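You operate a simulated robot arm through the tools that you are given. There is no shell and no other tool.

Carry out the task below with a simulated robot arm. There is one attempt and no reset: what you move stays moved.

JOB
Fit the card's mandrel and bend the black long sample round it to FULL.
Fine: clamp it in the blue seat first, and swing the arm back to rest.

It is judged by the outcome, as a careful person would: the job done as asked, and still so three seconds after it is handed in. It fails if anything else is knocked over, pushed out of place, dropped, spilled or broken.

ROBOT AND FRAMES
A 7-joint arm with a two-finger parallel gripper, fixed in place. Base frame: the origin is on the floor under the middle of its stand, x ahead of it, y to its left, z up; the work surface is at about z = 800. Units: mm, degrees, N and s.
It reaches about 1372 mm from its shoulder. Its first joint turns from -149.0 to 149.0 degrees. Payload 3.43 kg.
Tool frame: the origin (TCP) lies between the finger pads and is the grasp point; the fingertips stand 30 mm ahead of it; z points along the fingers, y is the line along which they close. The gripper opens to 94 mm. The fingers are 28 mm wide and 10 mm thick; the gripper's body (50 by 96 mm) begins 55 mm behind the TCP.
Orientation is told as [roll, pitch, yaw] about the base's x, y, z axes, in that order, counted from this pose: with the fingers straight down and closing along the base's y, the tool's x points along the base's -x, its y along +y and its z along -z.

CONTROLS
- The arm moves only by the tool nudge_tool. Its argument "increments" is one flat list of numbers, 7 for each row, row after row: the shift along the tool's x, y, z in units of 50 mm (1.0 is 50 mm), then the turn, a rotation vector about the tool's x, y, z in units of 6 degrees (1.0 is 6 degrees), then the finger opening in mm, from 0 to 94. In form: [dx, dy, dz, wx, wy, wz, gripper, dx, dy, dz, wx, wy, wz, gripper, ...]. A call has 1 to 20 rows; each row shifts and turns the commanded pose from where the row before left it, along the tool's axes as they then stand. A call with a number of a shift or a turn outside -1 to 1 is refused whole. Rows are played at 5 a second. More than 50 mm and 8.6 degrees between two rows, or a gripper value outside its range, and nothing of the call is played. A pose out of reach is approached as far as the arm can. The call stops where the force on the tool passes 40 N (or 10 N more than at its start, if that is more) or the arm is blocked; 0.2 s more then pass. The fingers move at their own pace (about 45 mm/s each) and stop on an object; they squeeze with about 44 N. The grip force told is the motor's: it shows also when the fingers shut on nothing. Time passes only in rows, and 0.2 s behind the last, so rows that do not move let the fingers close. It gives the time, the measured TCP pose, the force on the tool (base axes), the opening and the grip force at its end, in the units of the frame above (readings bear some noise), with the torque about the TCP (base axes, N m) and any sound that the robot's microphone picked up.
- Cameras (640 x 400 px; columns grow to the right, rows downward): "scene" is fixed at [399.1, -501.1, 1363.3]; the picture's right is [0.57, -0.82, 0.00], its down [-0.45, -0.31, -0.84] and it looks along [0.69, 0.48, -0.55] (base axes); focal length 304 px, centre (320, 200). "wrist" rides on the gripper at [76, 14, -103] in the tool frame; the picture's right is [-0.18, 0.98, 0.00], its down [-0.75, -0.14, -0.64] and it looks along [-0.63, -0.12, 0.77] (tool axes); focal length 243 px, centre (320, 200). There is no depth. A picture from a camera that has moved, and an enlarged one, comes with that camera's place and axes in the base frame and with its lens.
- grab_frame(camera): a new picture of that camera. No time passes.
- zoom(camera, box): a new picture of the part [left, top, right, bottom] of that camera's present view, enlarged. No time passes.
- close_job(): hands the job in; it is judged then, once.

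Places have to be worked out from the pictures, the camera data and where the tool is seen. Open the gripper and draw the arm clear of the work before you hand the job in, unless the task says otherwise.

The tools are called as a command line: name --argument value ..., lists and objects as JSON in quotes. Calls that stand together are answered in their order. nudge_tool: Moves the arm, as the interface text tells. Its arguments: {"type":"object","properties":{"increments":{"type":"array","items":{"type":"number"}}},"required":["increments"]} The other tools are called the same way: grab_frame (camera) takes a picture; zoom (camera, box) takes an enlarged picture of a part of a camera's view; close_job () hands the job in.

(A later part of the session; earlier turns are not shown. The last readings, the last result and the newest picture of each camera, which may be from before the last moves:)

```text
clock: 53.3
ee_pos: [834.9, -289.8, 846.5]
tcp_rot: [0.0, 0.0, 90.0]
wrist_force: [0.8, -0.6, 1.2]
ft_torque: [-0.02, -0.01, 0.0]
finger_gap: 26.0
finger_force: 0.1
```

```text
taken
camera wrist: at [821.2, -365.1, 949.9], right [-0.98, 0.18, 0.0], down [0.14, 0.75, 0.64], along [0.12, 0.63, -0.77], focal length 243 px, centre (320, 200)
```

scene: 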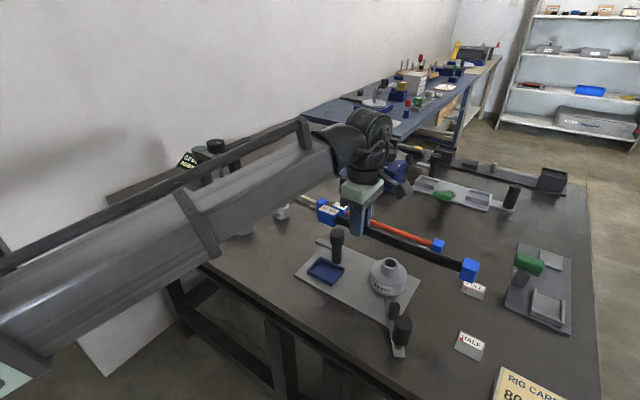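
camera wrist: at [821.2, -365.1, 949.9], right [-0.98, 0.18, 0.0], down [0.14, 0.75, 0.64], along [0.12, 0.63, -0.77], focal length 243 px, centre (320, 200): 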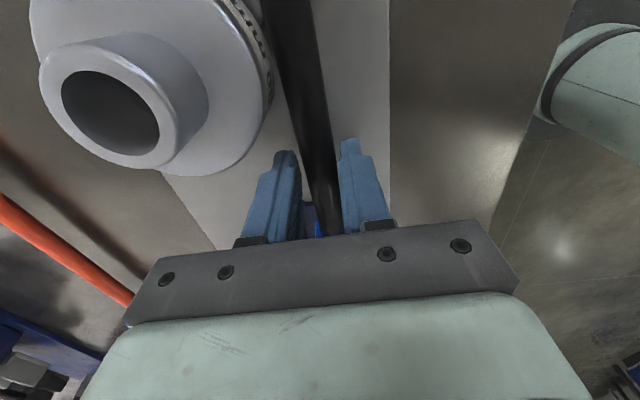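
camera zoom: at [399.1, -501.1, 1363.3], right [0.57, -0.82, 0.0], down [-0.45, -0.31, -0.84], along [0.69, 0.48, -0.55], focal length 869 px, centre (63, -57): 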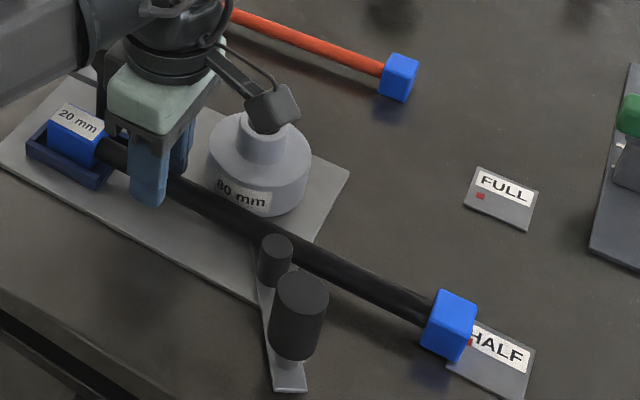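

The sample rests stably in the seat after release. I'll open a little more and rise straight up to get a full view.

nudge_tool --increments '[0, 0, 0, 0, 0, 0, 40, 0, 0, -0.1, 0, 0, 0, 40, 0, 0, -0.3, 0, 0, 0, 40, 0, 0, -0.4, 0, 0, 0, 40, 0, 0, -0.4, 0, 0, 0, 40, 0, 0, -0.4, 0, 0, 0, 40, 0, 0, -0.4, 0, 0, 0, 40, 0, 0, -0.4, 0, 0, 0, 40, 0, 0, -0.4, 0, 0, 0, 40]'

grab_frame --camera "wrist"

zoom --camera "scene" --box '[295, 205, 365, 295]'

zoom --camera "scene" --box '[340, 220, 480, 360]'

```text
clock: 55.3
ee_pos: [834.1, -290.6, 987.1]
tcp_rot: [0.0, 0.0, 90.0]
wrist_force: [0.0, 0.1, -0.9]
ft_torque: [-0.02, 0.01, 0.02]
finger_gap: 40.0
finger_force: 0.1
```

```text
taken
camera wrist: at [819.4, -365.5, 1089.8], right [-0.98, 0.18, 0.0], down [0.14, 0.75, 0.64], along [0.12, 0.63, -0.77], focal length 243 px, centre (320, 200)
```

wrist: 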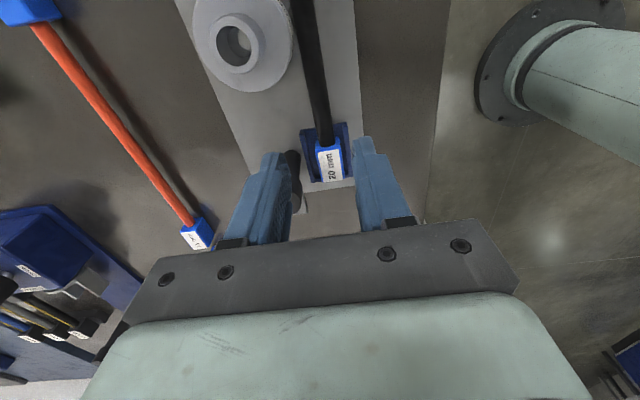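

```text
4.44 times, centred on (330, 250) of scene
camera zoom: at [399.1, -501.1, 1363.3], right [0.57, -0.82, 0.0], down [-0.45, -0.31, -0.84], along [0.69, 0.48, -0.55], focal length 1352 px, centre (276, -22)
```

zoom: 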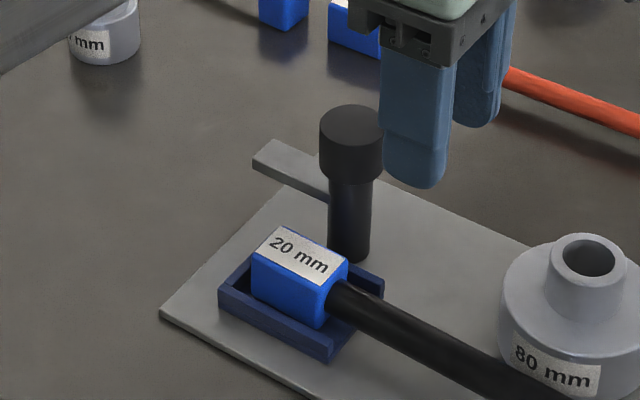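

```text
2.86 times, centred on (410, 290) of scene
camera zoom: at [399.1, -501.1, 1363.3], right [0.57, -0.82, 0.0], down [-0.45, -0.31, -0.84], along [0.69, 0.48, -0.55], focal length 869 px, centre (63, -57)
```

zoom: 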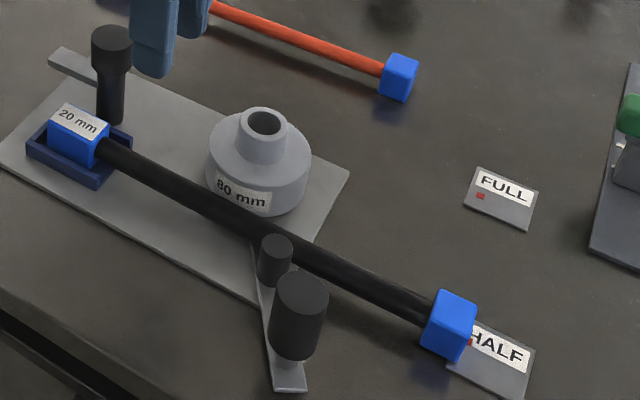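

The sample lies cleanly in the seat and along the mandrel. Now the clamp: I'll zoom in on the knob and its bar to find the swing direction and heights.

zoom --camera "wrist" --box '[240, 100, 400, 230]'

zoom --camera "scene" --box '[315, 222, 355, 262]'

```text
3.08 times, centred on (320, 165) of wrist
camera zoom: at [819.4, -365.5, 1089.8], right [-0.98, 0.18, 0.0], down [0.14, 0.75, 0.64], along [0.12, 0.63, -0.77], focal length 746 px, centre (320, 308)
```

zoom: 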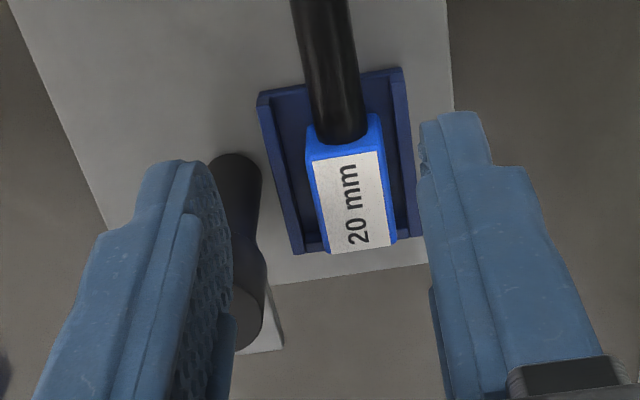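

```text
10.00 times, centred on (335, 242) of scene
camera zoom: at [399.1, -501.1, 1363.3], right [0.57, -0.82, 0.0], down [-0.45, -0.31, -0.84], along [0.69, 0.48, -0.55], focal length 3043 px, centre (170, -220)
```

zoom: 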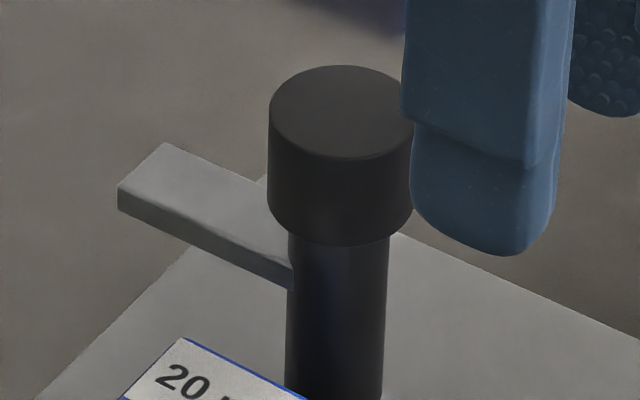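

The bar is about 22 mm wide. Its underside is at z≈848, just above the block's top at z≈844, and it points +y from the post at about (885.5, -214). Swinging it 90° counter-clockwise brings it over the block. I'll move above the knob to line up.

nudge_tool --increments '[-0.383, -0.257, 0, 0, 0, 0, 70, -0.383, -0.257, 0, 0, 0, 0, 70, -0.383, -0.257, 0, 0, 0, 0, 70, -0.383, -0.257, 0, 0, 0, 0, 70, 0, 0, 0, 0, 0, 0, 70, 0, 0, 0, 0, 0, 0, 70]'

grab_frame --camera "wrist"

zoom --camera "wrist" --box '[240, 50, 400, 180]'

zoom --camera "scene" --box '[295, 195, 375, 285]'

```text
clock: 56.7
ee_pos: [886.6, -214.4, 985.7]
tcp_rot: [0.0, 0.1, 90.0]
wrist_force: [-0.1, -0.6, -0.1]
ft_torque: [0.02, 0.02, -0.03]
finger_gap: 69.9
finger_force: 0.0
```

```text
taken
camera wrist: at [870.7, -289.5, 1088.6], right [-0.98, 0.18, 0.0], down [0.14, 0.75, 0.64], along [0.12, 0.63, -0.77], focal length 243 px, centre (320, 200)
```

wrist: 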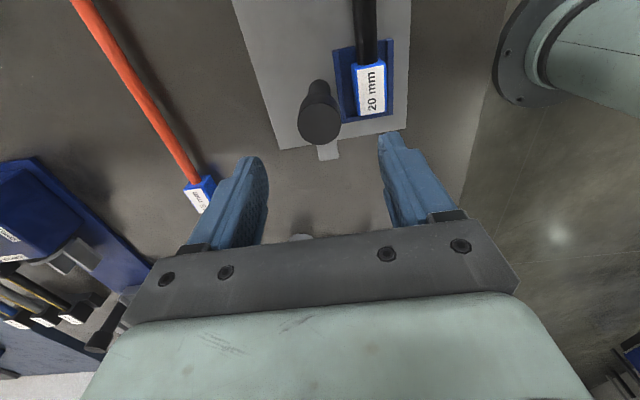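

```text
3.08 times, centred on (320, 115) of wrist
camera zoom: at [870.7, -289.5, 1088.6], right [-0.98, 0.18, 0.0], down [0.14, 0.75, 0.64], along [0.12, 0.63, -0.77], focal length 746 px, centre (320, 462)
```

zoom: 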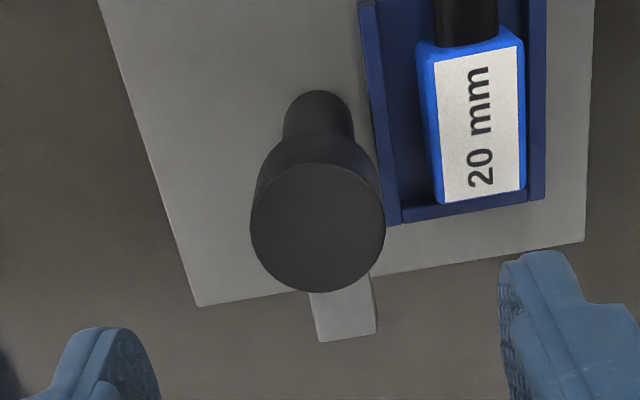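

```text
4.44 times, centred on (335, 240) of scene
camera zoom: at [399.1, -501.1, 1363.3], right [0.57, -0.82, 0.0], down [-0.45, -0.31, -0.84], along [0.69, 0.48, -0.55], focal length 1352 px, centre (253, 22)
```

zoom: 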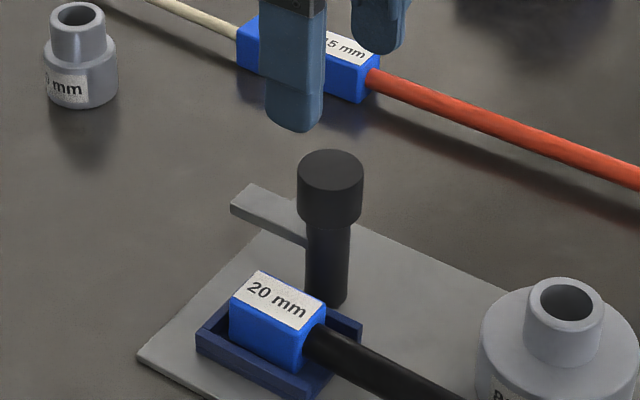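

The tool axis is within 1 mm of the knob axis. I'll descend around the knob (fingertips at z≈879) and close on it.

nudge_tool --increments '[0.01, -0.012, 0.31, 0, 0, 0, 70, 0, 0, 0.31, 0, 0, 0, 70, 0, 0, 0.31, 0, 0, 0, 70, 0, 0, 0.31, 0, 0, 0, 70, 0, 0, 0.3, 0, 0, 0, 70, 0, 0, 0, 0, 0, 0, 70, 0, 0, 0, 0, 0, 0, 45, 0, 0, 0, 0, 0, 0, 30, 0, 0, 0, 0, 0, 0, 20, 0, 0, 0, 0, 0, 0, 20]'

zoom --camera "scene" --box '[295, 195, 375, 285]'

grab_frame --camera "wrist"

```text
clock: 58.9
ee_pos: [885.8, -213.6, 910.0]
tcp_rot: [0.2, -0.1, 90.0]
wrist_force: [-18.9, 0.6, -4.2]
ft_torque: [-0.12, 0.09, 0.03]
finger_gap: 35.6
finger_force: 44.5
```

```text
4.44 times, centred on (335, 240) of scene
camera zoom: at [399.1, -501.1, 1363.3], right [0.57, -0.82, 0.0], down [-0.45, -0.31, -0.84], along [0.69, 0.48, -0.55], focal length 1352 px, centre (253, 22)
```

zoom: 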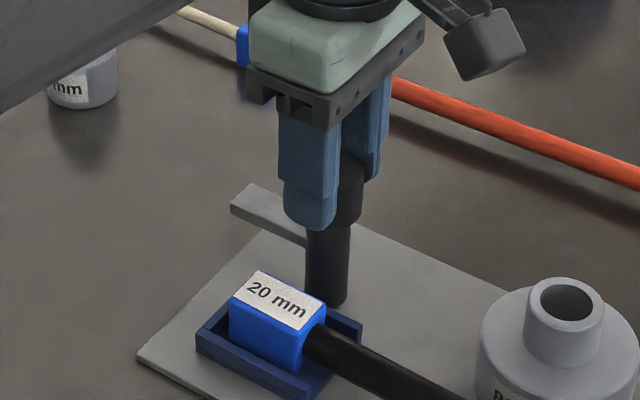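

```text
taken
camera wrist: at [872.0, -289.2, 1012.2], right [-0.98, 0.18, 0.0], down [0.14, 0.75, 0.64], along [0.12, 0.63, -0.77], focal length 243 px, centre (320, 200)
```

wrist: 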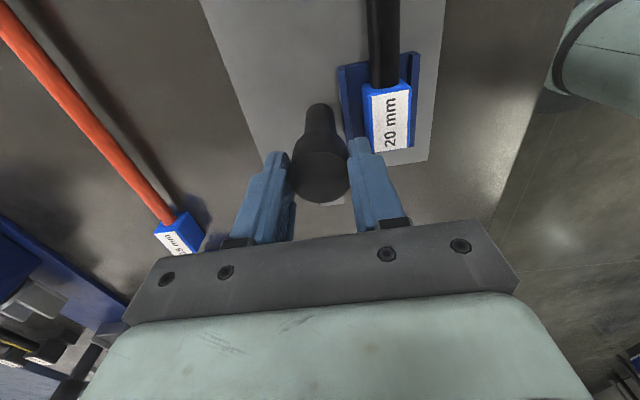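

The knob is gripped (35.6 mm), with some sideways preload. I'll ease x by 1 mm, then start turning counter-clockwise a few degrees and watch the torque.

nudge_tool --increments '[0, 0.02, 0, 0, 0, 0, 20, 0, 0, 0, 0, 0, 0, 20, 0, 0, 0, 0, 0, -0.5, 20, 0, 0, 0, 0, 0, -0.5, 20, 0, 0, 0, 0, 0, -0.5, 20, 0, 0, 0, 0, 0, 0, 20]'

zoom --camera "scene" --box '[295, 195, 375, 285]'

```text
clock: 60.3
ee_pos: [885.9, -213.7, 910.2]
tcp_rot: [-0.1, -0.1, 99.1]
wrist_force: [-14.8, 12.9, -14.0]
ft_torque: [-0.1, -0.13, 0.03]
finger_gap: 35.7
finger_force: 45.2
```

```text
4.44 times, centred on (335, 240) of scene
camera zoom: at [399.1, -501.1, 1363.3], right [0.57, -0.82, 0.0], down [-0.45, -0.31, -0.84], along [0.69, 0.48, -0.55], focal length 1352 px, centre (253, 22)
```

zoom: 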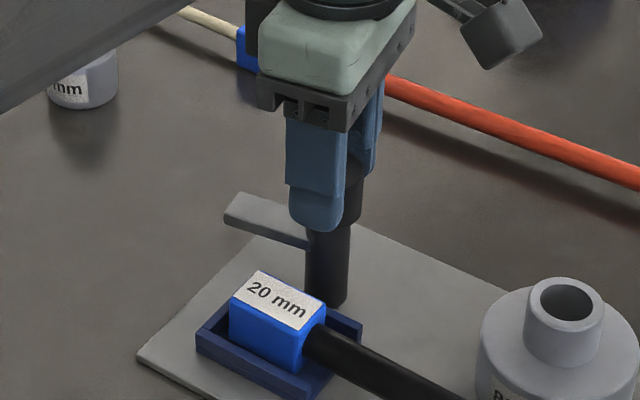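

The bar follows the knob. I'll keep turning, with small shifts to relax the side load.

nudge_tool --increments '[-0.023, 0.017, 0.01, 0, 0, 0, 20, 0, 0, 0, 0, 0, -0.7, 20, 0, 0, 0, 0, 0, -0.7, 20, 0, 0, 0, 0, 0, -0.7, 20, 0, 0, 0, 0, 0, -0.7, 20, 0, 0, 0, 0, 0, 0, 20]'

zoom --camera "scene" --box '[295, 195, 375, 285]'

```text
clock: 61.7
ee_pos: [886.5, -213.4, 910.1]
tcp_rot: [0.0, 0.1, 115.8]
wrist_force: [18.1, 5.4, -10.1]
ft_torque: [0.23, 0.07, -0.05]
finger_gap: 35.9
finger_force: 45.5
```

```text
4.44 times, centred on (335, 240) of scene
camera zoom: at [399.1, -501.1, 1363.3], right [0.57, -0.82, 0.0], down [-0.45, -0.31, -0.84], along [0.69, 0.48, -0.55], focal length 1352 px, centre (253, 22)
```

zoom: 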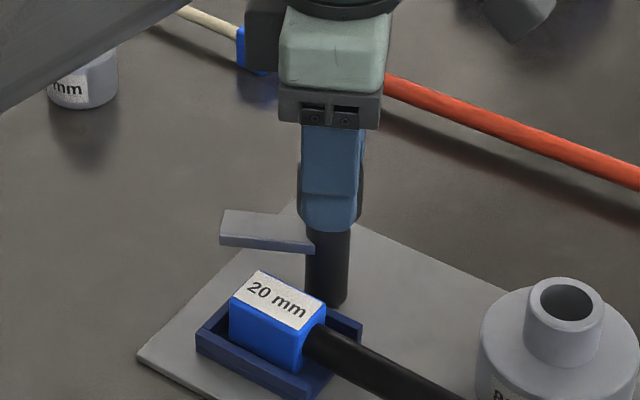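

The bar keeps rotating smoothly. I'll continue in stages, watching it as it approaches the block.

nudge_tool --increments '[0, 0.01, 0, 0, 0, -0.7, 20, 0, 0, 0, 0, 0, -0.7, 20, 0, 0, 0, 0, 0, -0.7, 20, 0, 0, 0, 0, 0, -0.7, 20, 0, 0, 0, 0, 0, 0, 20]'

zoom --camera "scene" --box '[295, 195, 375, 285]'

```text
clock: 62.7
ee_pos: [887.3, -212.9, 909.5]
tcp_rot: [-0.4, 0.3, 132.4]
wrist_force: [4.3, 3.9, -5.9]
ft_torque: [-0.44, 0.57, -0.01]
finger_gap: 35.8
finger_force: 44.7
stopped in row 5: the force on the tool passed its limit at 40 N (the readings are from after the stop); the commanded pose is now the measured one
```

```text
4.44 times, centred on (335, 240) of scene
camera zoom: at [399.1, -501.1, 1363.3], right [0.57, -0.82, 0.0], down [-0.45, -0.31, -0.84], along [0.69, 0.48, -0.55], focal length 1352 px, centre (253, 22)
```

zoom: 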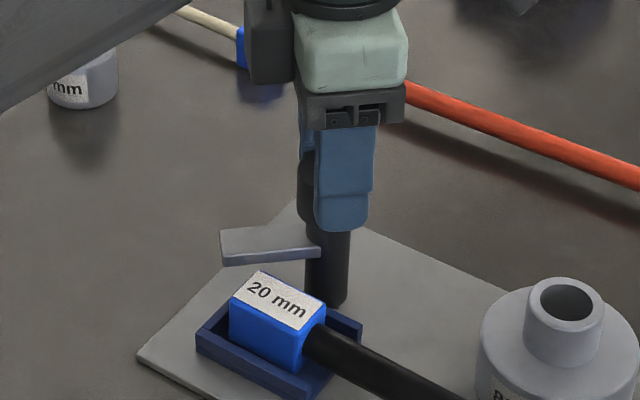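

The stop came from side load between the gripper and the fixed knob axis. I'll open to relax and look at the centring before gripping again.

nudge_tool --increments '[0, 0, 0, 0, 0, 0, 60, 0, 0, 0, 0, 0, 0, 60, 0, 0, 0, 0, 0, 0, 60]'

grab_frame --camera "wrist"

zoom --camera "wrist" --box '[240, 80, 400, 230]'

zoom --camera "scene" --box '[295, 195, 375, 285]'

```text
clock: 63.5
ee_pos: [886.2, -214.0, 909.6]
tcp_rot: [-0.4, 0.3, 132.2]
wrist_force: [-0.4, -0.5, 0.1]
ft_torque: [0.0, -0.04, 0.02]
finger_gap: 59.8
finger_force: 0.0
```

```text
taken
camera wrist: at [926.0, -278.7, 1013.2], right [-0.85, -0.53, -0.01], down [-0.41, 0.65, 0.64], along [-0.33, 0.55, -0.77], focal length 243 px, centre (320, 200)
```

wrist: 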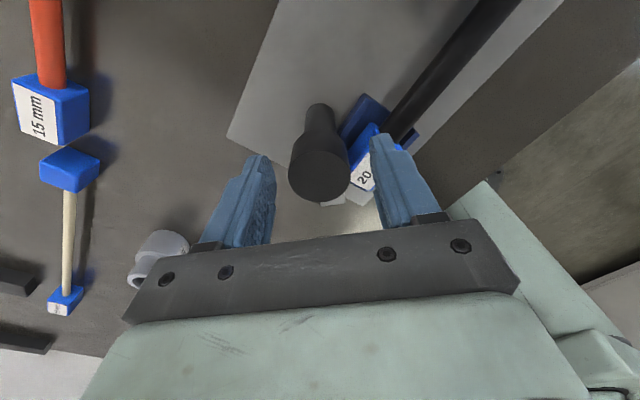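

```text
2.67 times, centred on (320, 155) of wrist
camera zoom: at [926.0, -278.7, 1013.2], right [-0.85, -0.53, -0.01], down [-0.41, 0.65, 0.64], along [-0.33, 0.55, -0.77], focal length 647 px, centre (320, 320)
```

zoom: 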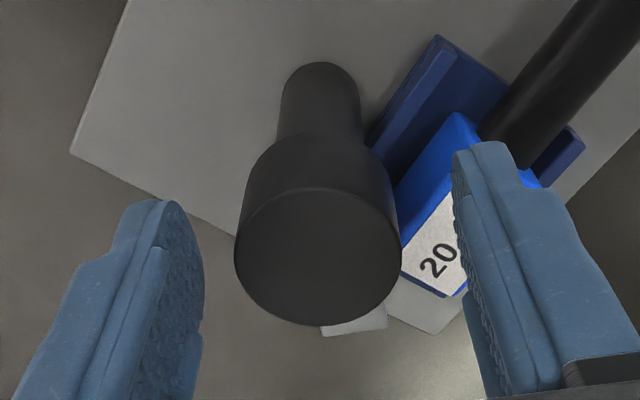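

```text
4.44 times, centred on (335, 240) of scene
camera zoom: at [399.1, -501.1, 1363.3], right [0.57, -0.82, 0.0], down [-0.45, -0.31, -0.84], along [0.69, 0.48, -0.55], focal length 1352 px, centre (253, 22)
```

zoom: 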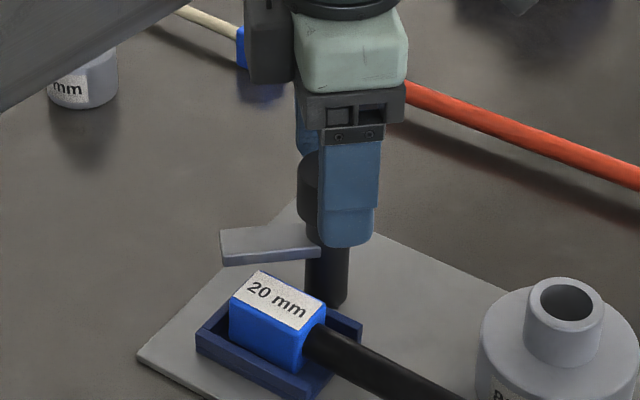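

The bar has turned about 44°, in step with the tool, and the knob is centred to within 1 mm. I'll level the tool, grip again, and continue.

nudge_tool --increments '[0, 0, 0, -0.067, -0.05, 0, 60, 0, 0, 0, 0, 0, 0, 40, 0, 0, 0, 0, 0, 0, 20, 0, 0, 0, 0, 0, 0, 20, 0, 0, 0, 0, 0, -0.6, 20, 0, 0, 0, 0, 0, -0.6, 20, 0, 0, 0, 0, 0, -0.6, 20, 0, 0, 0, 0, 0, -0.6, 20, 0, 0, 0, 0, 0, 0, 20]'

zoom --camera "scene" --box '[295, 195, 375, 285]'

```text
clock: 65.5
ee_pos: [887.8, -213.8, 910.8]
tcp_rot: [-0.1, 0.1, 146.9]
wrist_force: [12.9, 18.0, 14.3]
ft_torque: [0.59, 0.75, -0.02]
finger_gap: 35.5
finger_force: 45.0
```

```text
4.44 times, centred on (335, 240) of scene
camera zoom: at [399.1, -501.1, 1363.3], right [0.57, -0.82, 0.0], down [-0.45, -0.31, -0.84], along [0.69, 0.48, -0.55], focal length 1352 px, centre (253, 22)
```

zoom: 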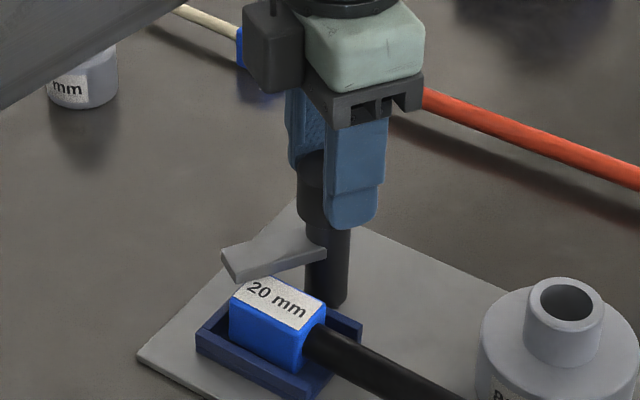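

The bar is now passing over the block's edge with clearance. I'll relax the side load and continue turning.

nudge_tool --increments '[0.0025, -0.0255, -0.006, 0, 0, 0, 20, 0, 0, 0, 0, 0, -0.6, 20, 0, 0, 0, 0, 0, -0.6, 20, 0, 0, 0, 0, 0, -0.6, 20, 0, 0, 0, 0, 0, 0, 20]'

zoom --camera "scene" --box '[295, 195, 375, 285]'

```text
clock: 66.7
ee_pos: [886.7, -211.8, 910.7]
tcp_rot: [0.1, 0.1, 157.6]
wrist_force: [5.3, 7.8, 8.4]
ft_torque: [0.25, -1.13, 0.0]
finger_gap: 35.4
finger_force: 45.3
```

```text
4.44 times, centred on (335, 240) of scene
camera zoom: at [399.1, -501.1, 1363.3], right [0.57, -0.82, 0.0], down [-0.45, -0.31, -0.84], along [0.69, 0.48, -0.55], focal length 1352 px, centre (253, 22)
```

zoom: 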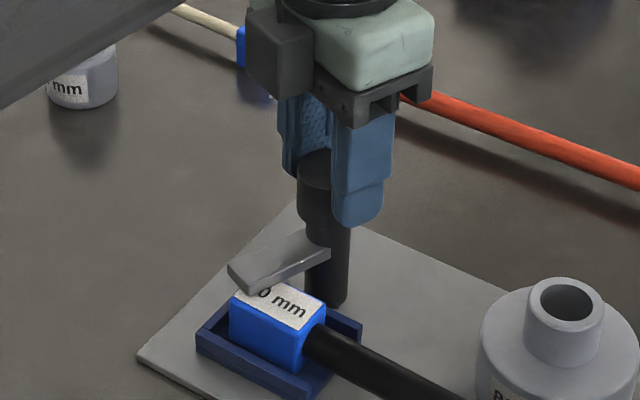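

Loads are modest and the bar is swinging over the block, so I'll keep going.

nudge_tool --increments '[0, -0.005, 0, 0, 0, -0.6, 20, 0, 0, 0, 0, 0, -0.6, 20, 0, 0, 0, 0, 0, -0.6, 20, 0, 0, 0, 0, 0, -0.4, 20, 0, 0, 0, 0, 0, 0, 20]'

zoom --camera "scene" --box '[295, 195, 375, 285]'

```text
clock: 67.8
ee_pos: [886.0, -212.9, 909.8]
tcp_rot: [1.1, 0.1, 158.3]
wrist_force: [-3.3, -11.0, -0.5]
ft_torque: [0.69, -0.2, 0.0]
finger_gap: 35.7
finger_force: 44.7
out of reach, approached as far as the arm can: row 1, 2, 3, 4
stopped in row 5: the force on the tool passed its limit at 46 N (the readings are from after the stop); the commanded pose is now the measured one
```

```text
4.44 times, centred on (335, 240) of scene
camera zoom: at [399.1, -501.1, 1363.3], right [0.57, -0.82, 0.0], down [-0.45, -0.31, -0.84], along [0.69, 0.48, -0.55], focal length 1352 px, centre (253, 22)
```

zoom: 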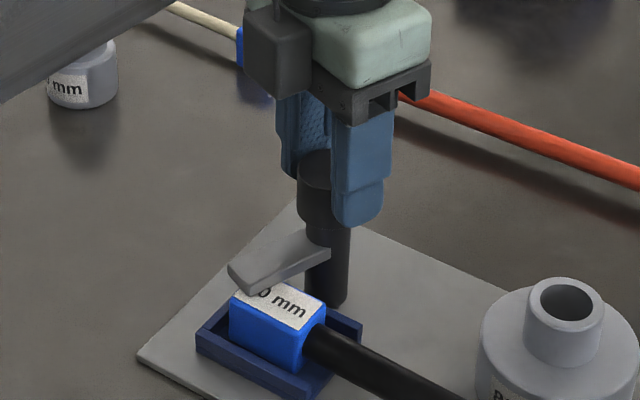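

The last joint ran out of range at yaw ≈158°, with about 22° still to go. I'll open, rotate the tool back around the knob without touching it, and take a second bite.

nudge_tool --increments '[0, 0, 0, 0, 0, 0, 70, 0, 0, 0, 0, 0, 0, 70, 0, 0, 0, 0.18, -0.02, 0, 70, 0, 0, 0, 0, 0, 1, 70, 0, 0, 0, 0, 0, 1, 70, 0, 0, 0, 0, 0, 1, 70, 0, 0, 0, 0, 0, 1, 70, 0, 0, 0, 0, 0, 1, 70, 0, 0, 0, 0, 0, 1, 70, 0, 0, 0, 0, 0, 1, 70, 0, 0, 0, 0, 0, 1, 70, 0, 0, 0, 0, 0, 1, 70, 0, 0, 0, 0, 0, 1, 70, 0, 0, 0, 0, 0, 0, 70, 0, 0, 0, 0, 0, 0, 70]'

grab_frame --camera "wrist"

zoom --camera "wrist" --box '[240, 80, 400, 230]'

zoom --camera "scene" --box '[295, 195, 375, 285]'

```text
clock: 71.0
ee_pos: [888.0, -211.5, 910.1]
tcp_rot: [0.0, 0.0, 98.3]
wrist_force: [0.4, 0.2, -0.1]
ft_torque: [0.0, -0.01, -0.01]
finger_gap: 69.9
finger_force: 0.0
```

```text
taken
camera wrist: at [884.2, -287.4, 1011.9], right [-1.0, 0.04, 0.0], down [0.03, 0.77, 0.64], along [0.03, 0.64, -0.77], focal length 243 px, centre (320, 200)
```

wrist: 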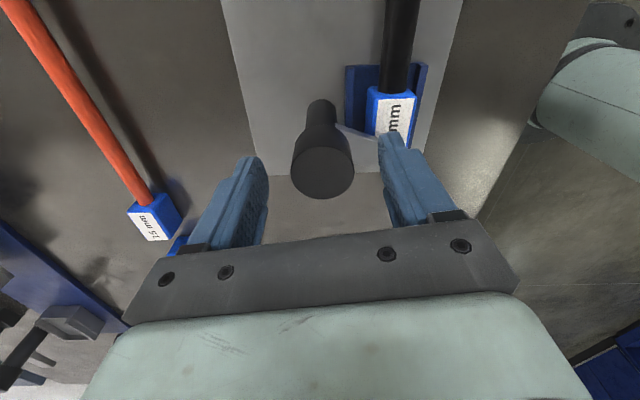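

```text
2.67 times, centred on (320, 155) of wrist
camera zoom: at [884.2, -287.4, 1011.9], right [-1.0, 0.04, 0.0], down [0.03, 0.77, 0.64], along [0.03, 0.64, -0.77], focal length 647 px, centre (320, 320)
```

zoom: 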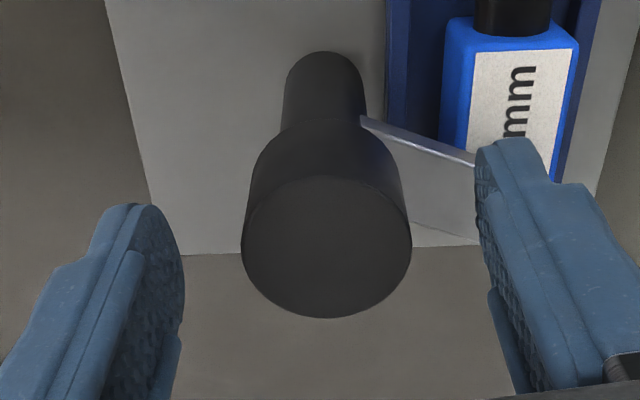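

```text
4.44 times, centred on (335, 240) of scene
camera zoom: at [399.1, -501.1, 1363.3], right [0.57, -0.82, 0.0], down [-0.45, -0.31, -0.84], along [0.69, 0.48, -0.55], focal length 1352 px, centre (253, 22)
```

zoom: 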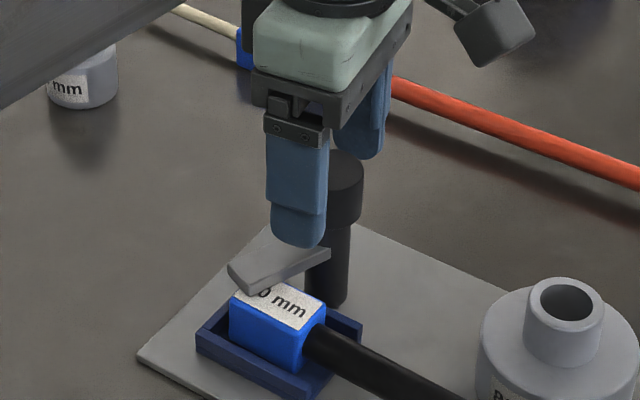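

The bar stayed in place. I'll correct the tool position by about (-1.4, -2.5) mm, grip again, and turn the remaining ~23°.

nudge_tool --increments '[0.045, 0.035, 0, 0, 0, 0, 70, 0, 0, 0, 0, 0, 0, 50, 0, 0, 0, 0, 0, 0, 30, 0, 0, 0, 0, 0, 0, 20, 0, 0, 0, 0, 0, 0, 20, 0, 0, 0, 0, 0, -0.6, 20, 0, 0, 0, 0, 0, -0.6, 20, 0, 0, 0, 0, 0, -0.6, 20, 0, 0, 0, 0, 0, 0, 20]'

zoom --camera "scene" --box '[295, 195, 375, 285]'

```text
clock: 73.0
ee_pos: [886.4, -213.0, 909.0]
tcp_rot: [0.0, 0.1, 109.2]
wrist_force: [10.7, 1.6, -3.6]
ft_torque: [-0.42, 0.09, 0.02]
finger_gap: 35.8
finger_force: 45.4
```

```text
4.44 times, centred on (335, 240) of scene
camera zoom: at [399.1, -501.1, 1363.3], right [0.57, -0.82, 0.0], down [-0.45, -0.31, -0.84], along [0.69, 0.48, -0.55], focal length 1352 px, centre (253, 22)
```

zoom: 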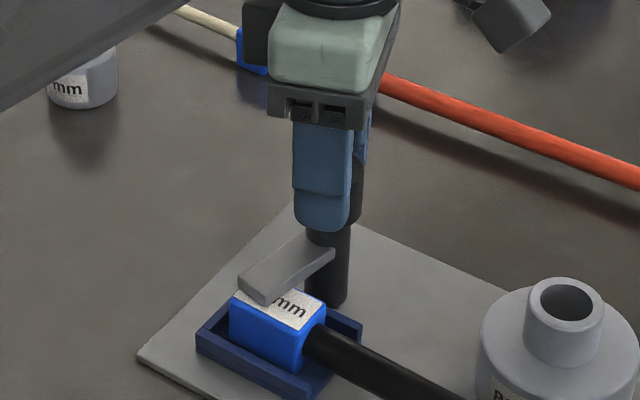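

It's turning well, now at about 168°. I'll continue.

nudge_tool --increments '[0, -0.008, 0, 0, 0, -0.6, 20, 0, 0, 0, 0, 0, -0.6, 20, 0, 0, 0, 0, 0, -0.6, 20, 0, 0, 0, 0, 0, 0, 20]'

zoom --camera "scene" --box '[295, 195, 375, 285]'

```text
clock: 74.0
ee_pos: [887.0, -212.9, 911.0]
tcp_rot: [0.1, -0.1, 119.9]
wrist_force: [-1.6, -6.4, -5.3]
ft_torque: [0.01, -0.7, 0.01]
finger_gap: 35.7
finger_force: 44.5
```

```text
4.44 times, centred on (335, 240) of scene
camera zoom: at [399.1, -501.1, 1363.3], right [0.57, -0.82, 0.0], down [-0.45, -0.31, -0.84], along [0.69, 0.48, -0.55], focal length 1352 px, centre (253, 22)
```

zoom: 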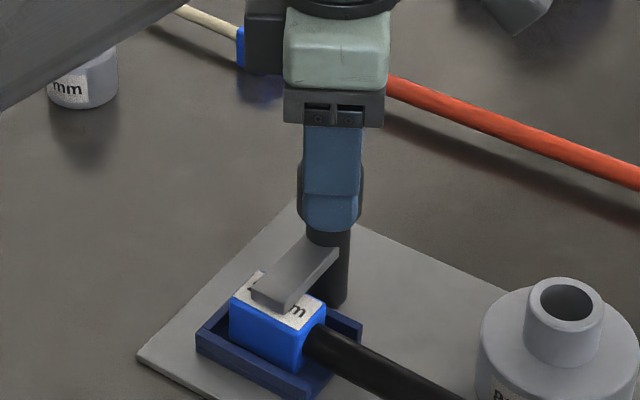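

The bar now points straight over the block (≈180°). To see whether the clamp also presses down, I'll push the knob down gently while still gripping it.

nudge_tool --increments '[0, 0, 0.03, 0, 0, 0, 20, 0, 0, 0.03, 0, 0, 0, 20, 0, 0, 0, 0, 0, 0, 20]'

zoom --camera "scene" --box '[295, 215, 355, 285]'

```text
clock: 74.8
ee_pos: [885.0, -212.5, 910.0]
tcp_rot: [-0.1, 0.0, 120.0]
wrist_force: [-2.2, -0.8, 32.5]
ft_torque: [-0.31, 0.49, -0.01]
finger_gap: 35.9
finger_force: 45.3
```

```text
5.71 times, centred on (325, 250) of scene
camera zoom: at [399.1, -501.1, 1363.3], right [0.57, -0.82, 0.0], down [-0.45, -0.31, -0.84], along [0.69, 0.48, -0.55], focal length 1739 px, centre (291, -86)
```

zoom: 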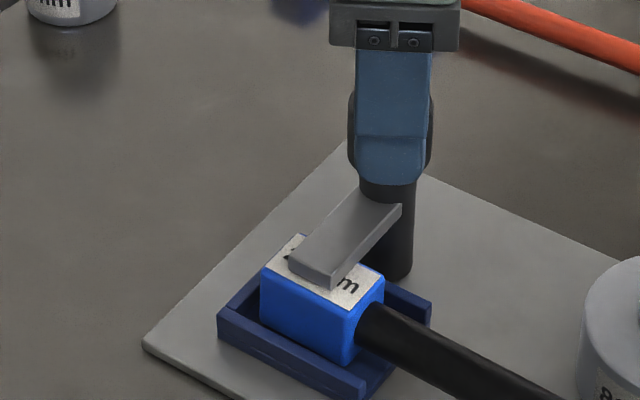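

The knob won't move down (32 N reaction), so the clamp works by swinging alone. I'll relieve that push and turn a few more degrees to see if there is an end stop.

nudge_tool --increments '[0, 0, -0.05, 0, 0, 0, 20, 0, 0, 0, 0, 0, -0.5, 20, 0, 0, 0, 0, 0, -0.5, 20, 0, 0, 0, 0, 0, 0, 20]'

zoom --camera "scene" --box '[295, 215, 355, 285]'

```text
clock: 75.8
ee_pos: [887.5, -211.7, 906.9]
tcp_rot: [0.0, -0.1, 126.0]
wrist_force: [0.8, 0.4, -3.7]
ft_torque: [0.0, 0.5, -0.37]
finger_gap: 35.3
finger_force: 45.0
```

```text
5.71 times, centred on (325, 250) of scene
camera zoom: at [399.1, -501.1, 1363.3], right [0.57, -0.82, 0.0], down [-0.45, -0.31, -0.84], along [0.69, 0.48, -0.55], focal length 1739 px, centre (291, -86)
```

zoom: 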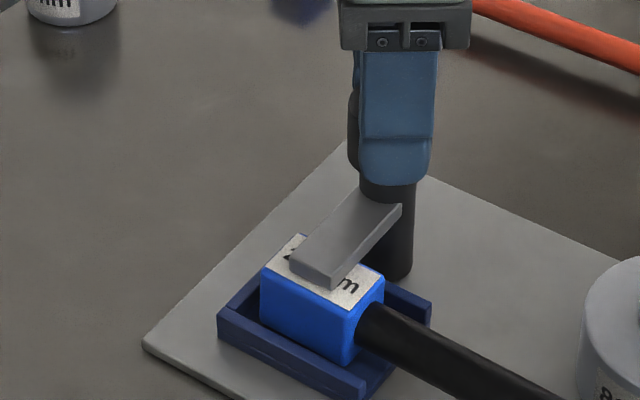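

The bar no longer moves while the tool turns, and torque rises, so it's against its end stop: the clamp is closed over the block. I'll release the knob and rise.

nudge_tool --increments '[0, 0, 0, 0, 0, 0, 40, 0, 0, 0, 0, 0, 0, 70, 0, 0, 0, 0, 0, 0, 70, 0, 0, -0.3, 0, 0, 0, 70, 0, 0, -0.4, 0, 0, 0, 70, 0, 0, -0.4, 0, 0, 0, 70, 0, 0, -0.4, 0, 0, 0, 70, 0, 0, -0.3, 0, 0, 0, 70, 0, 0, 0, 0, 0, 0, 70]'

grab_frame --camera "wrist"

zoom --camera "scene" --box '[295, 205, 435, 345]'

zoom --camera "scene" --box '[300, 235, 360, 295]'

```text
clock: 77.8
ee_pos: [886.8, -213.1, 999.0]
tcp_rot: [0.0, -0.1, 126.0]
wrist_force: [-0.8, 0.3, 0.7]
ft_torque: [0.01, -0.01, 0.05]
finger_gap: 69.9
finger_force: 0.1
```

```text
taken
camera wrist: at [920.0, -281.8, 1101.3], right [-0.9, -0.43, 0.0], down [-0.33, 0.69, 0.64], along [-0.28, 0.58, -0.77], focal length 243 px, centre (320, 200)
```

wrist: 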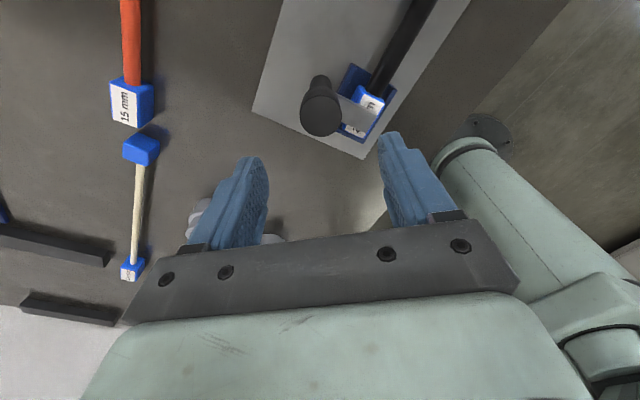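

```text
2.86 times, centred on (365, 275) of scene
camera zoom: at [399.1, -501.1, 1363.3], right [0.57, -0.82, 0.0], down [-0.45, -0.31, -0.84], along [0.69, 0.48, -0.55], focal length 869 px, centre (191, -14)
```

zoom: 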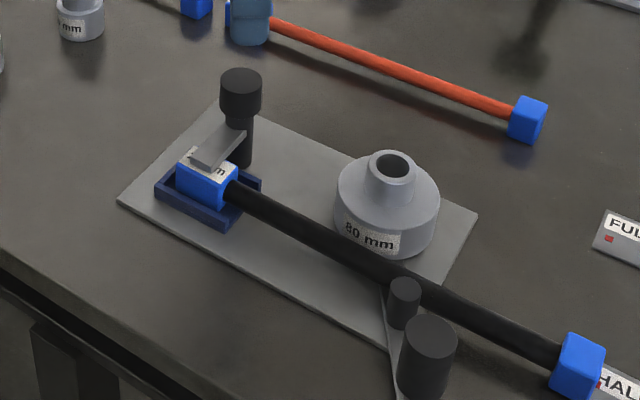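

```text
6.67 times, centred on (330, 265) of scene
camera zoom: at [399.1, -501.1, 1363.3], right [0.57, -0.82, 0.0], down [-0.45, -0.31, -0.84], along [0.69, 0.48, -0.55], focal length 2029 px, centre (253, -233)
```

zoom: 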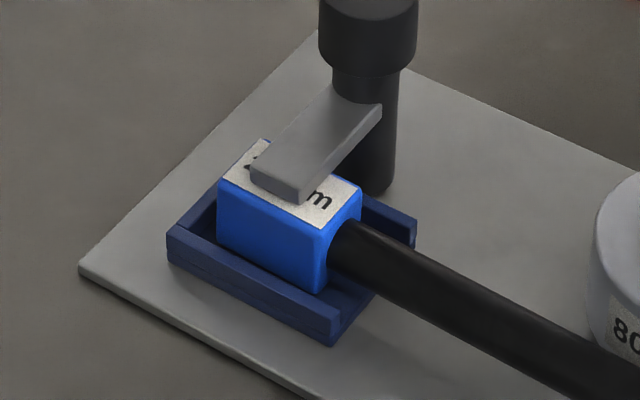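

The clamp is closed over the block. Next is the bending arm, so I'll move above its handle near (757, -432) at a safe height.

nudge_tool --increments '[0.168, 0.39, 0, 0, 0, 0, 70, 0.168, 0.39, 0, 0, 0, 0, 70, 0.168, 0.39, 0, 0, 0, 0, 70, 0.168, 0.39, 0, 0, 0, 0, 70, 0.168, 0.39, 0, 0, 0, 0, 70, 0.168, 0.39, 0, 0, 0, 0, 70, 0.168, 0.39, 0, 0, 0, 0, 70, 0.168, 0.39, 0, 0, 0, 0, 70, 0.168, 0.39, 0, 0, 0, 0, 70, 0.168, 0.39, 0, 0, 0, 0, 70, 0.168, 0.39, 0, 0, 0, 0, 70, 0.168, 0.39, 0, 0, 0, 0, 70]'

grab_frame --camera "wrist"

grab_frame --camera "scene"

```text
clock: 80.4
ee_pos: [757.1, -434.0, 998.4]
tcp_rot: [-0.1, -0.1, 126.1]
wrist_force: [-0.4, -0.4, 0.0]
ft_torque: [0.04, 0.02, -0.01]
finger_gap: 70.1
finger_force: 0.1
```

```text
taken
camera wrist: at [790.0, -501.5, 1100.8], right [-0.9, -0.43, 0.0], down [-0.33, 0.69, 0.64], along [-0.28, 0.58, -0.77], focal length 243 px, centre (320, 200)
```

wrist: 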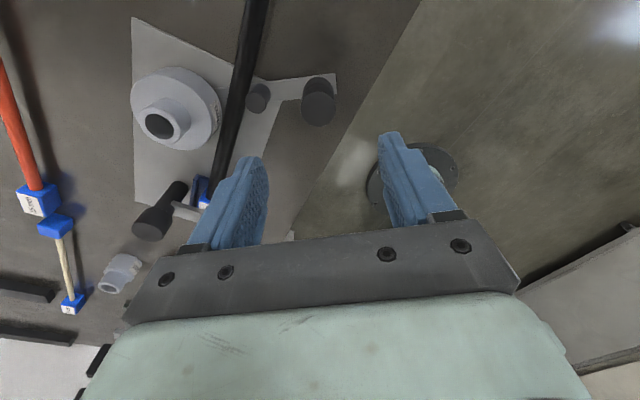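

```text
taken
```

scene: 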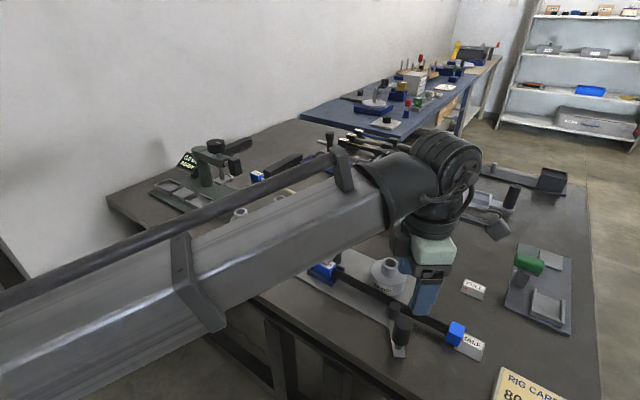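

I can see the handle, roller and arm tip below. I'll zoom in to measure the arm geometry.

zoom --camera "wrist" --box '[220, 50, 380, 160]'

zoom --camera "scene" --box '[370, 290, 430, 360]'

zoom --camera "scene" --box '[430, 270, 510, 370]'

```text
3.64 times, centred on (300, 105) of wrist
camera zoom: at [790.0, -501.5, 1100.8], right [-0.9, -0.43, 0.0], down [-0.33, 0.69, 0.64], along [-0.28, 0.58, -0.77], focal length 882 px, centre (393, 546)
```

zoom: 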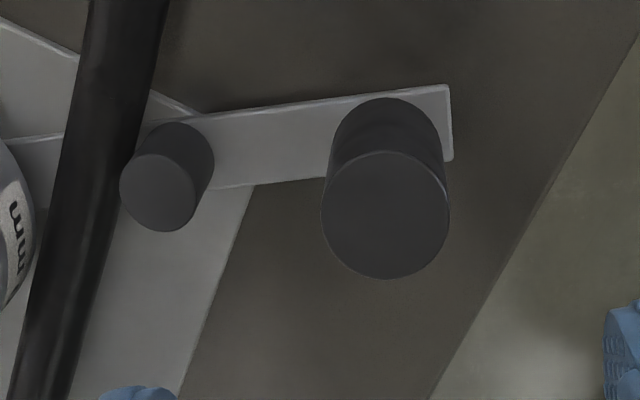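

```text
5.71 times, centred on (400, 325) of scene
camera zoom: at [399.1, -501.1, 1363.3], right [0.57, -0.82, 0.0], down [-0.45, -0.31, -0.84], along [0.69, 0.48, -0.55], focal length 1739 px, centre (-137, -514)
```

zoom: 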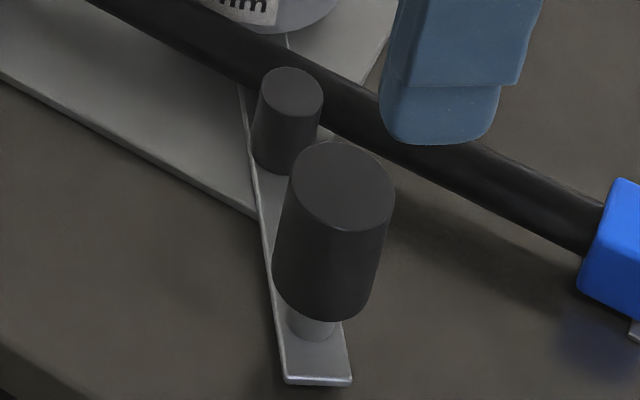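

```text
4.00 times, centred on (470, 320) of scene
camera zoom: at [399.1, -501.1, 1363.3], right [0.57, -0.82, 0.0], down [-0.45, -0.31, -0.84], along [0.69, 0.48, -0.55], focal length 1217 px, centre (-280, -280)
```

zoom: 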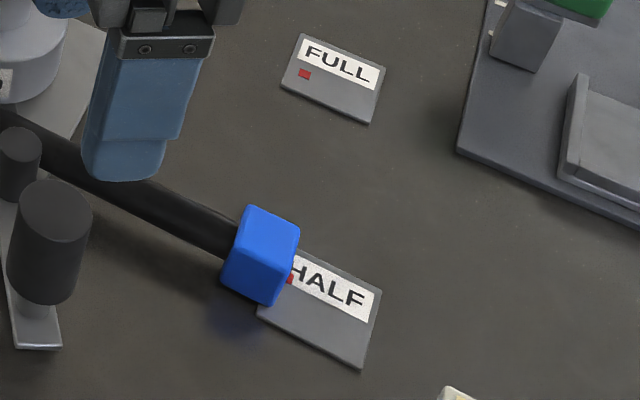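

The arm geometry is consistent from both cameras:
- **Handle:** axis (758.9, -433), z 837–883, Ø32, 154 mm from the spindle.
- **Arm rest angle:** ≈ -148°.
- **Red dots:** FULL at ≈ -57.5° (a 90° swing), HALF at ≈ -102°.

I'll turn the tool to yaw ≈60° so I can cage the handle.

nudge_tool --increments '[0, 0, 0, 0, 0, 1, 70, 0, 0, 0, 0, 0, 1, 70, 0, 0, 0, 0, 0, 1, 70, 0, 0, 0, 0, 0, 1, 70, 0, 0, 0, 0, 0, 1, 70, 0, 0, 0, 0, 0, 1, 70, 0, 0, 0, 0, 0, 1, 70, 0, 0, 0, 0, 0, 1, 70, 0, 0, 0, 0, 0, 1, 70, 0, 0, 0, 0, 0, 1, 70, 0, 0, 0, 0, 0, 1, 70, 0, 0, 0, 0, 0, 0, 70]'

grab_frame --camera "wrist"

grab_frame --camera "scene"

```text
clock: 83.0
ee_pos: [756.3, -433.2, 999.1]
tcp_rot: [-0.1, 0.0, 59.9]
wrist_force: [0.0, 0.3, -0.6]
ft_torque: [-0.04, 0.0, 0.01]
finger_gap: 70.0
finger_force: 0.0
```

```text
taken
camera wrist: at [705.3, -489.9, 1102.2], right [-0.76, 0.65, 0.0], down [0.5, 0.58, 0.64], along [0.42, 0.49, -0.77], focal length 243 px, centre (320, 200)
```

wrist: 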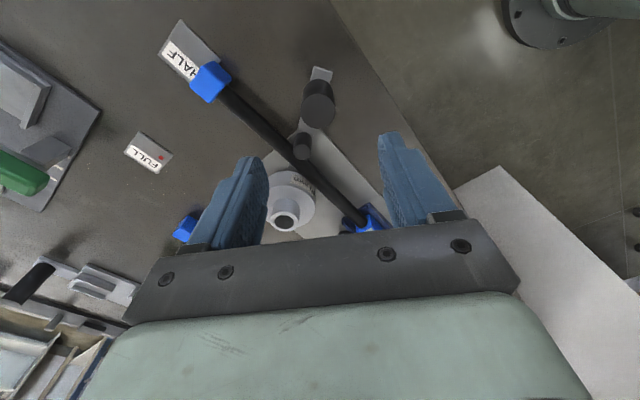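

```text
taken
```

scene: 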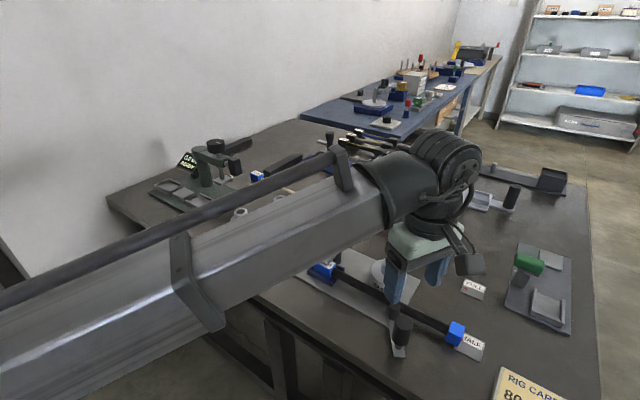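

The handle is within 3 mm of the tool axis. I'll correct and descend with the fingers open around it, to TCP z≈873.

nudge_tool --increments '[-0.032, -0.039, 0.36, 0, 0, 0, 70, 0, 0, 0.36, 0, 0, 0, 70, 0, 0, 0.36, 0, 0, 0, 70, 0, 0, 0.36, 0, 0, 0, 70, 0, 0, 0.36, 0, 0, 0, 70, 0, 0, 0.36, 0, 0, 0, 70, 0, 0, 0.36, 0, 0, 0, 70, 0, 0, 0, 0, 0, 0, 70]'

grab_frame --camera "wrist"

zoom --camera "scene" --box '[340, 220, 480, 370]'

```text
clock: 84.8
ee_pos: [757.7, -431.5, 875.4]
tcp_rot: [0.0, -0.1, 60.0]
wrist_force: [0.8, 0.2, 0.1]
ft_torque: [-0.03, 0.0, 0.02]
finger_gap: 70.1
finger_force: 0.0
```

```text
taken
camera wrist: at [707.3, -489.5, 977.0], right [-0.76, 0.65, 0.0], down [0.5, 0.58, 0.64], along [0.42, 0.49, -0.77], focal length 243 px, centre (320, 200)
```

wrist: 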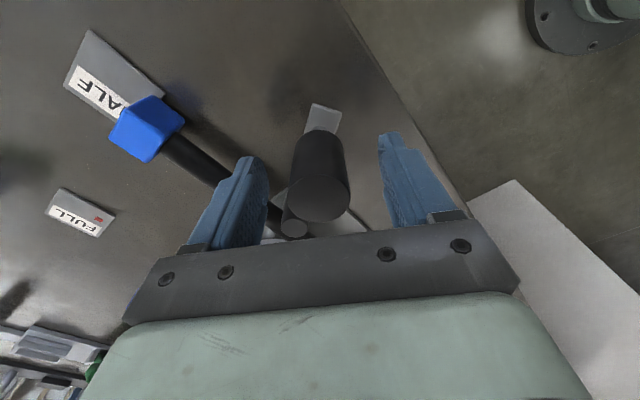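

```text
2.67 times, centred on (410, 295) of scene
camera zoom: at [399.1, -501.1, 1363.3], right [0.57, -0.82, 0.0], down [-0.45, -0.31, -0.84], along [0.69, 0.48, -0.55], focal length 812 px, centre (80, -53)
```

zoom: 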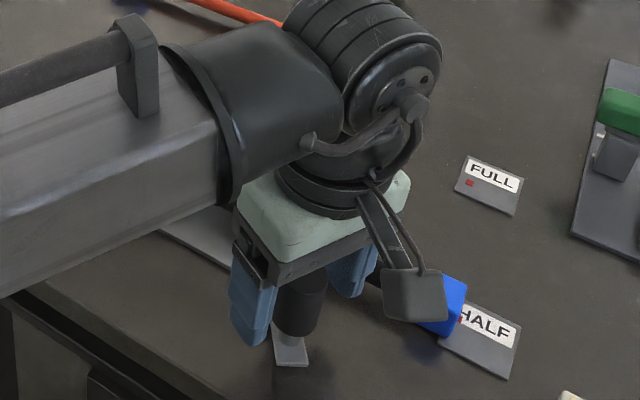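

The fingers straddle the handle correctly. I'll narrow them to a loose cage (40 mm around the Ø32 handle) and sweep the first ~18° of the arc slowly, turning the tool along with it.

nudge_tool --increments '[0, 0, 0, 0, 0, 0, 40, 0, 0, 0, 0, 0, 0, 40, 0, 0, 0, 0, 0, 0, 40, 0.0555, -0.1113, 0, 0, 0, -0.2917, 40, 0.0555, -0.1113, 0, 0, 0, -0.2917, 40, 0.0555, -0.1113, 0, 0, 0, -0.2917, 40, 0.0555, -0.1113, 0, 0, 0, -0.2917, 40, 0.0511, -0.1134, 0, 0, 0, -0.2917, 40, 0.0511, -0.1134, 0, 0, 0, -0.2917, 40, 0.0511, -0.1134, 0, 0, 0, -0.2917, 40, 0.0511, -0.1134, 0, 0, 0, -0.2917, 40]'

grab_frame --camera "wrist"

zoom --camera "scene" --box '[290, 220, 480, 370]'

```text
clock: 87.2
ee_pos: [791.0, -468.7, 872.8]
tcp_rot: [0.0, 0.1, 74.0]
wrist_force: [0.7, -0.1, 0.4]
ft_torque: [0.01, 0.03, 0.0]
finger_gap: 40.2
finger_force: 0.9
```

```text
taken
camera wrist: at [756.1, -537.6, 975.5], right [-0.89, 0.45, 0.0], down [0.34, 0.68, 0.64], along [0.29, 0.57, -0.77], focal length 243 px, centre (320, 200)
```

wrist: 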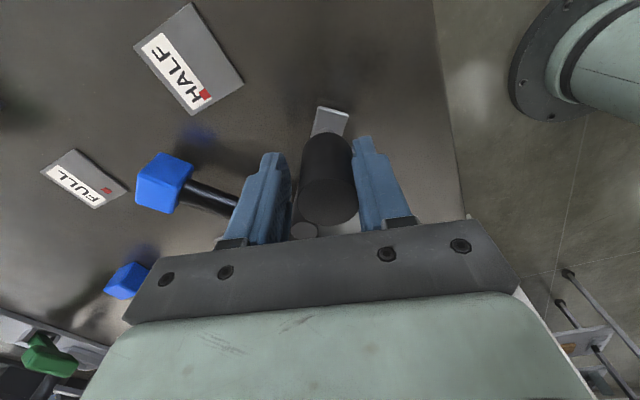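

```text
2.67 times, centred on (385, 295) of scene
camera zoom: at [399.1, -501.1, 1363.3], right [0.57, -0.82, 0.0], down [-0.45, -0.31, -0.84], along [0.69, 0.48, -0.55], focal length 812 px, centre (147, -53)
```

zoom: 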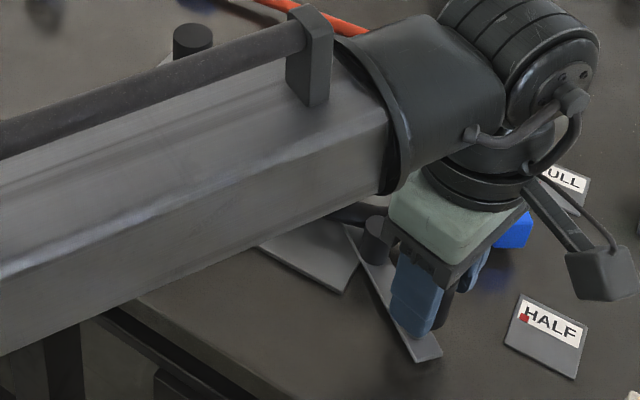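

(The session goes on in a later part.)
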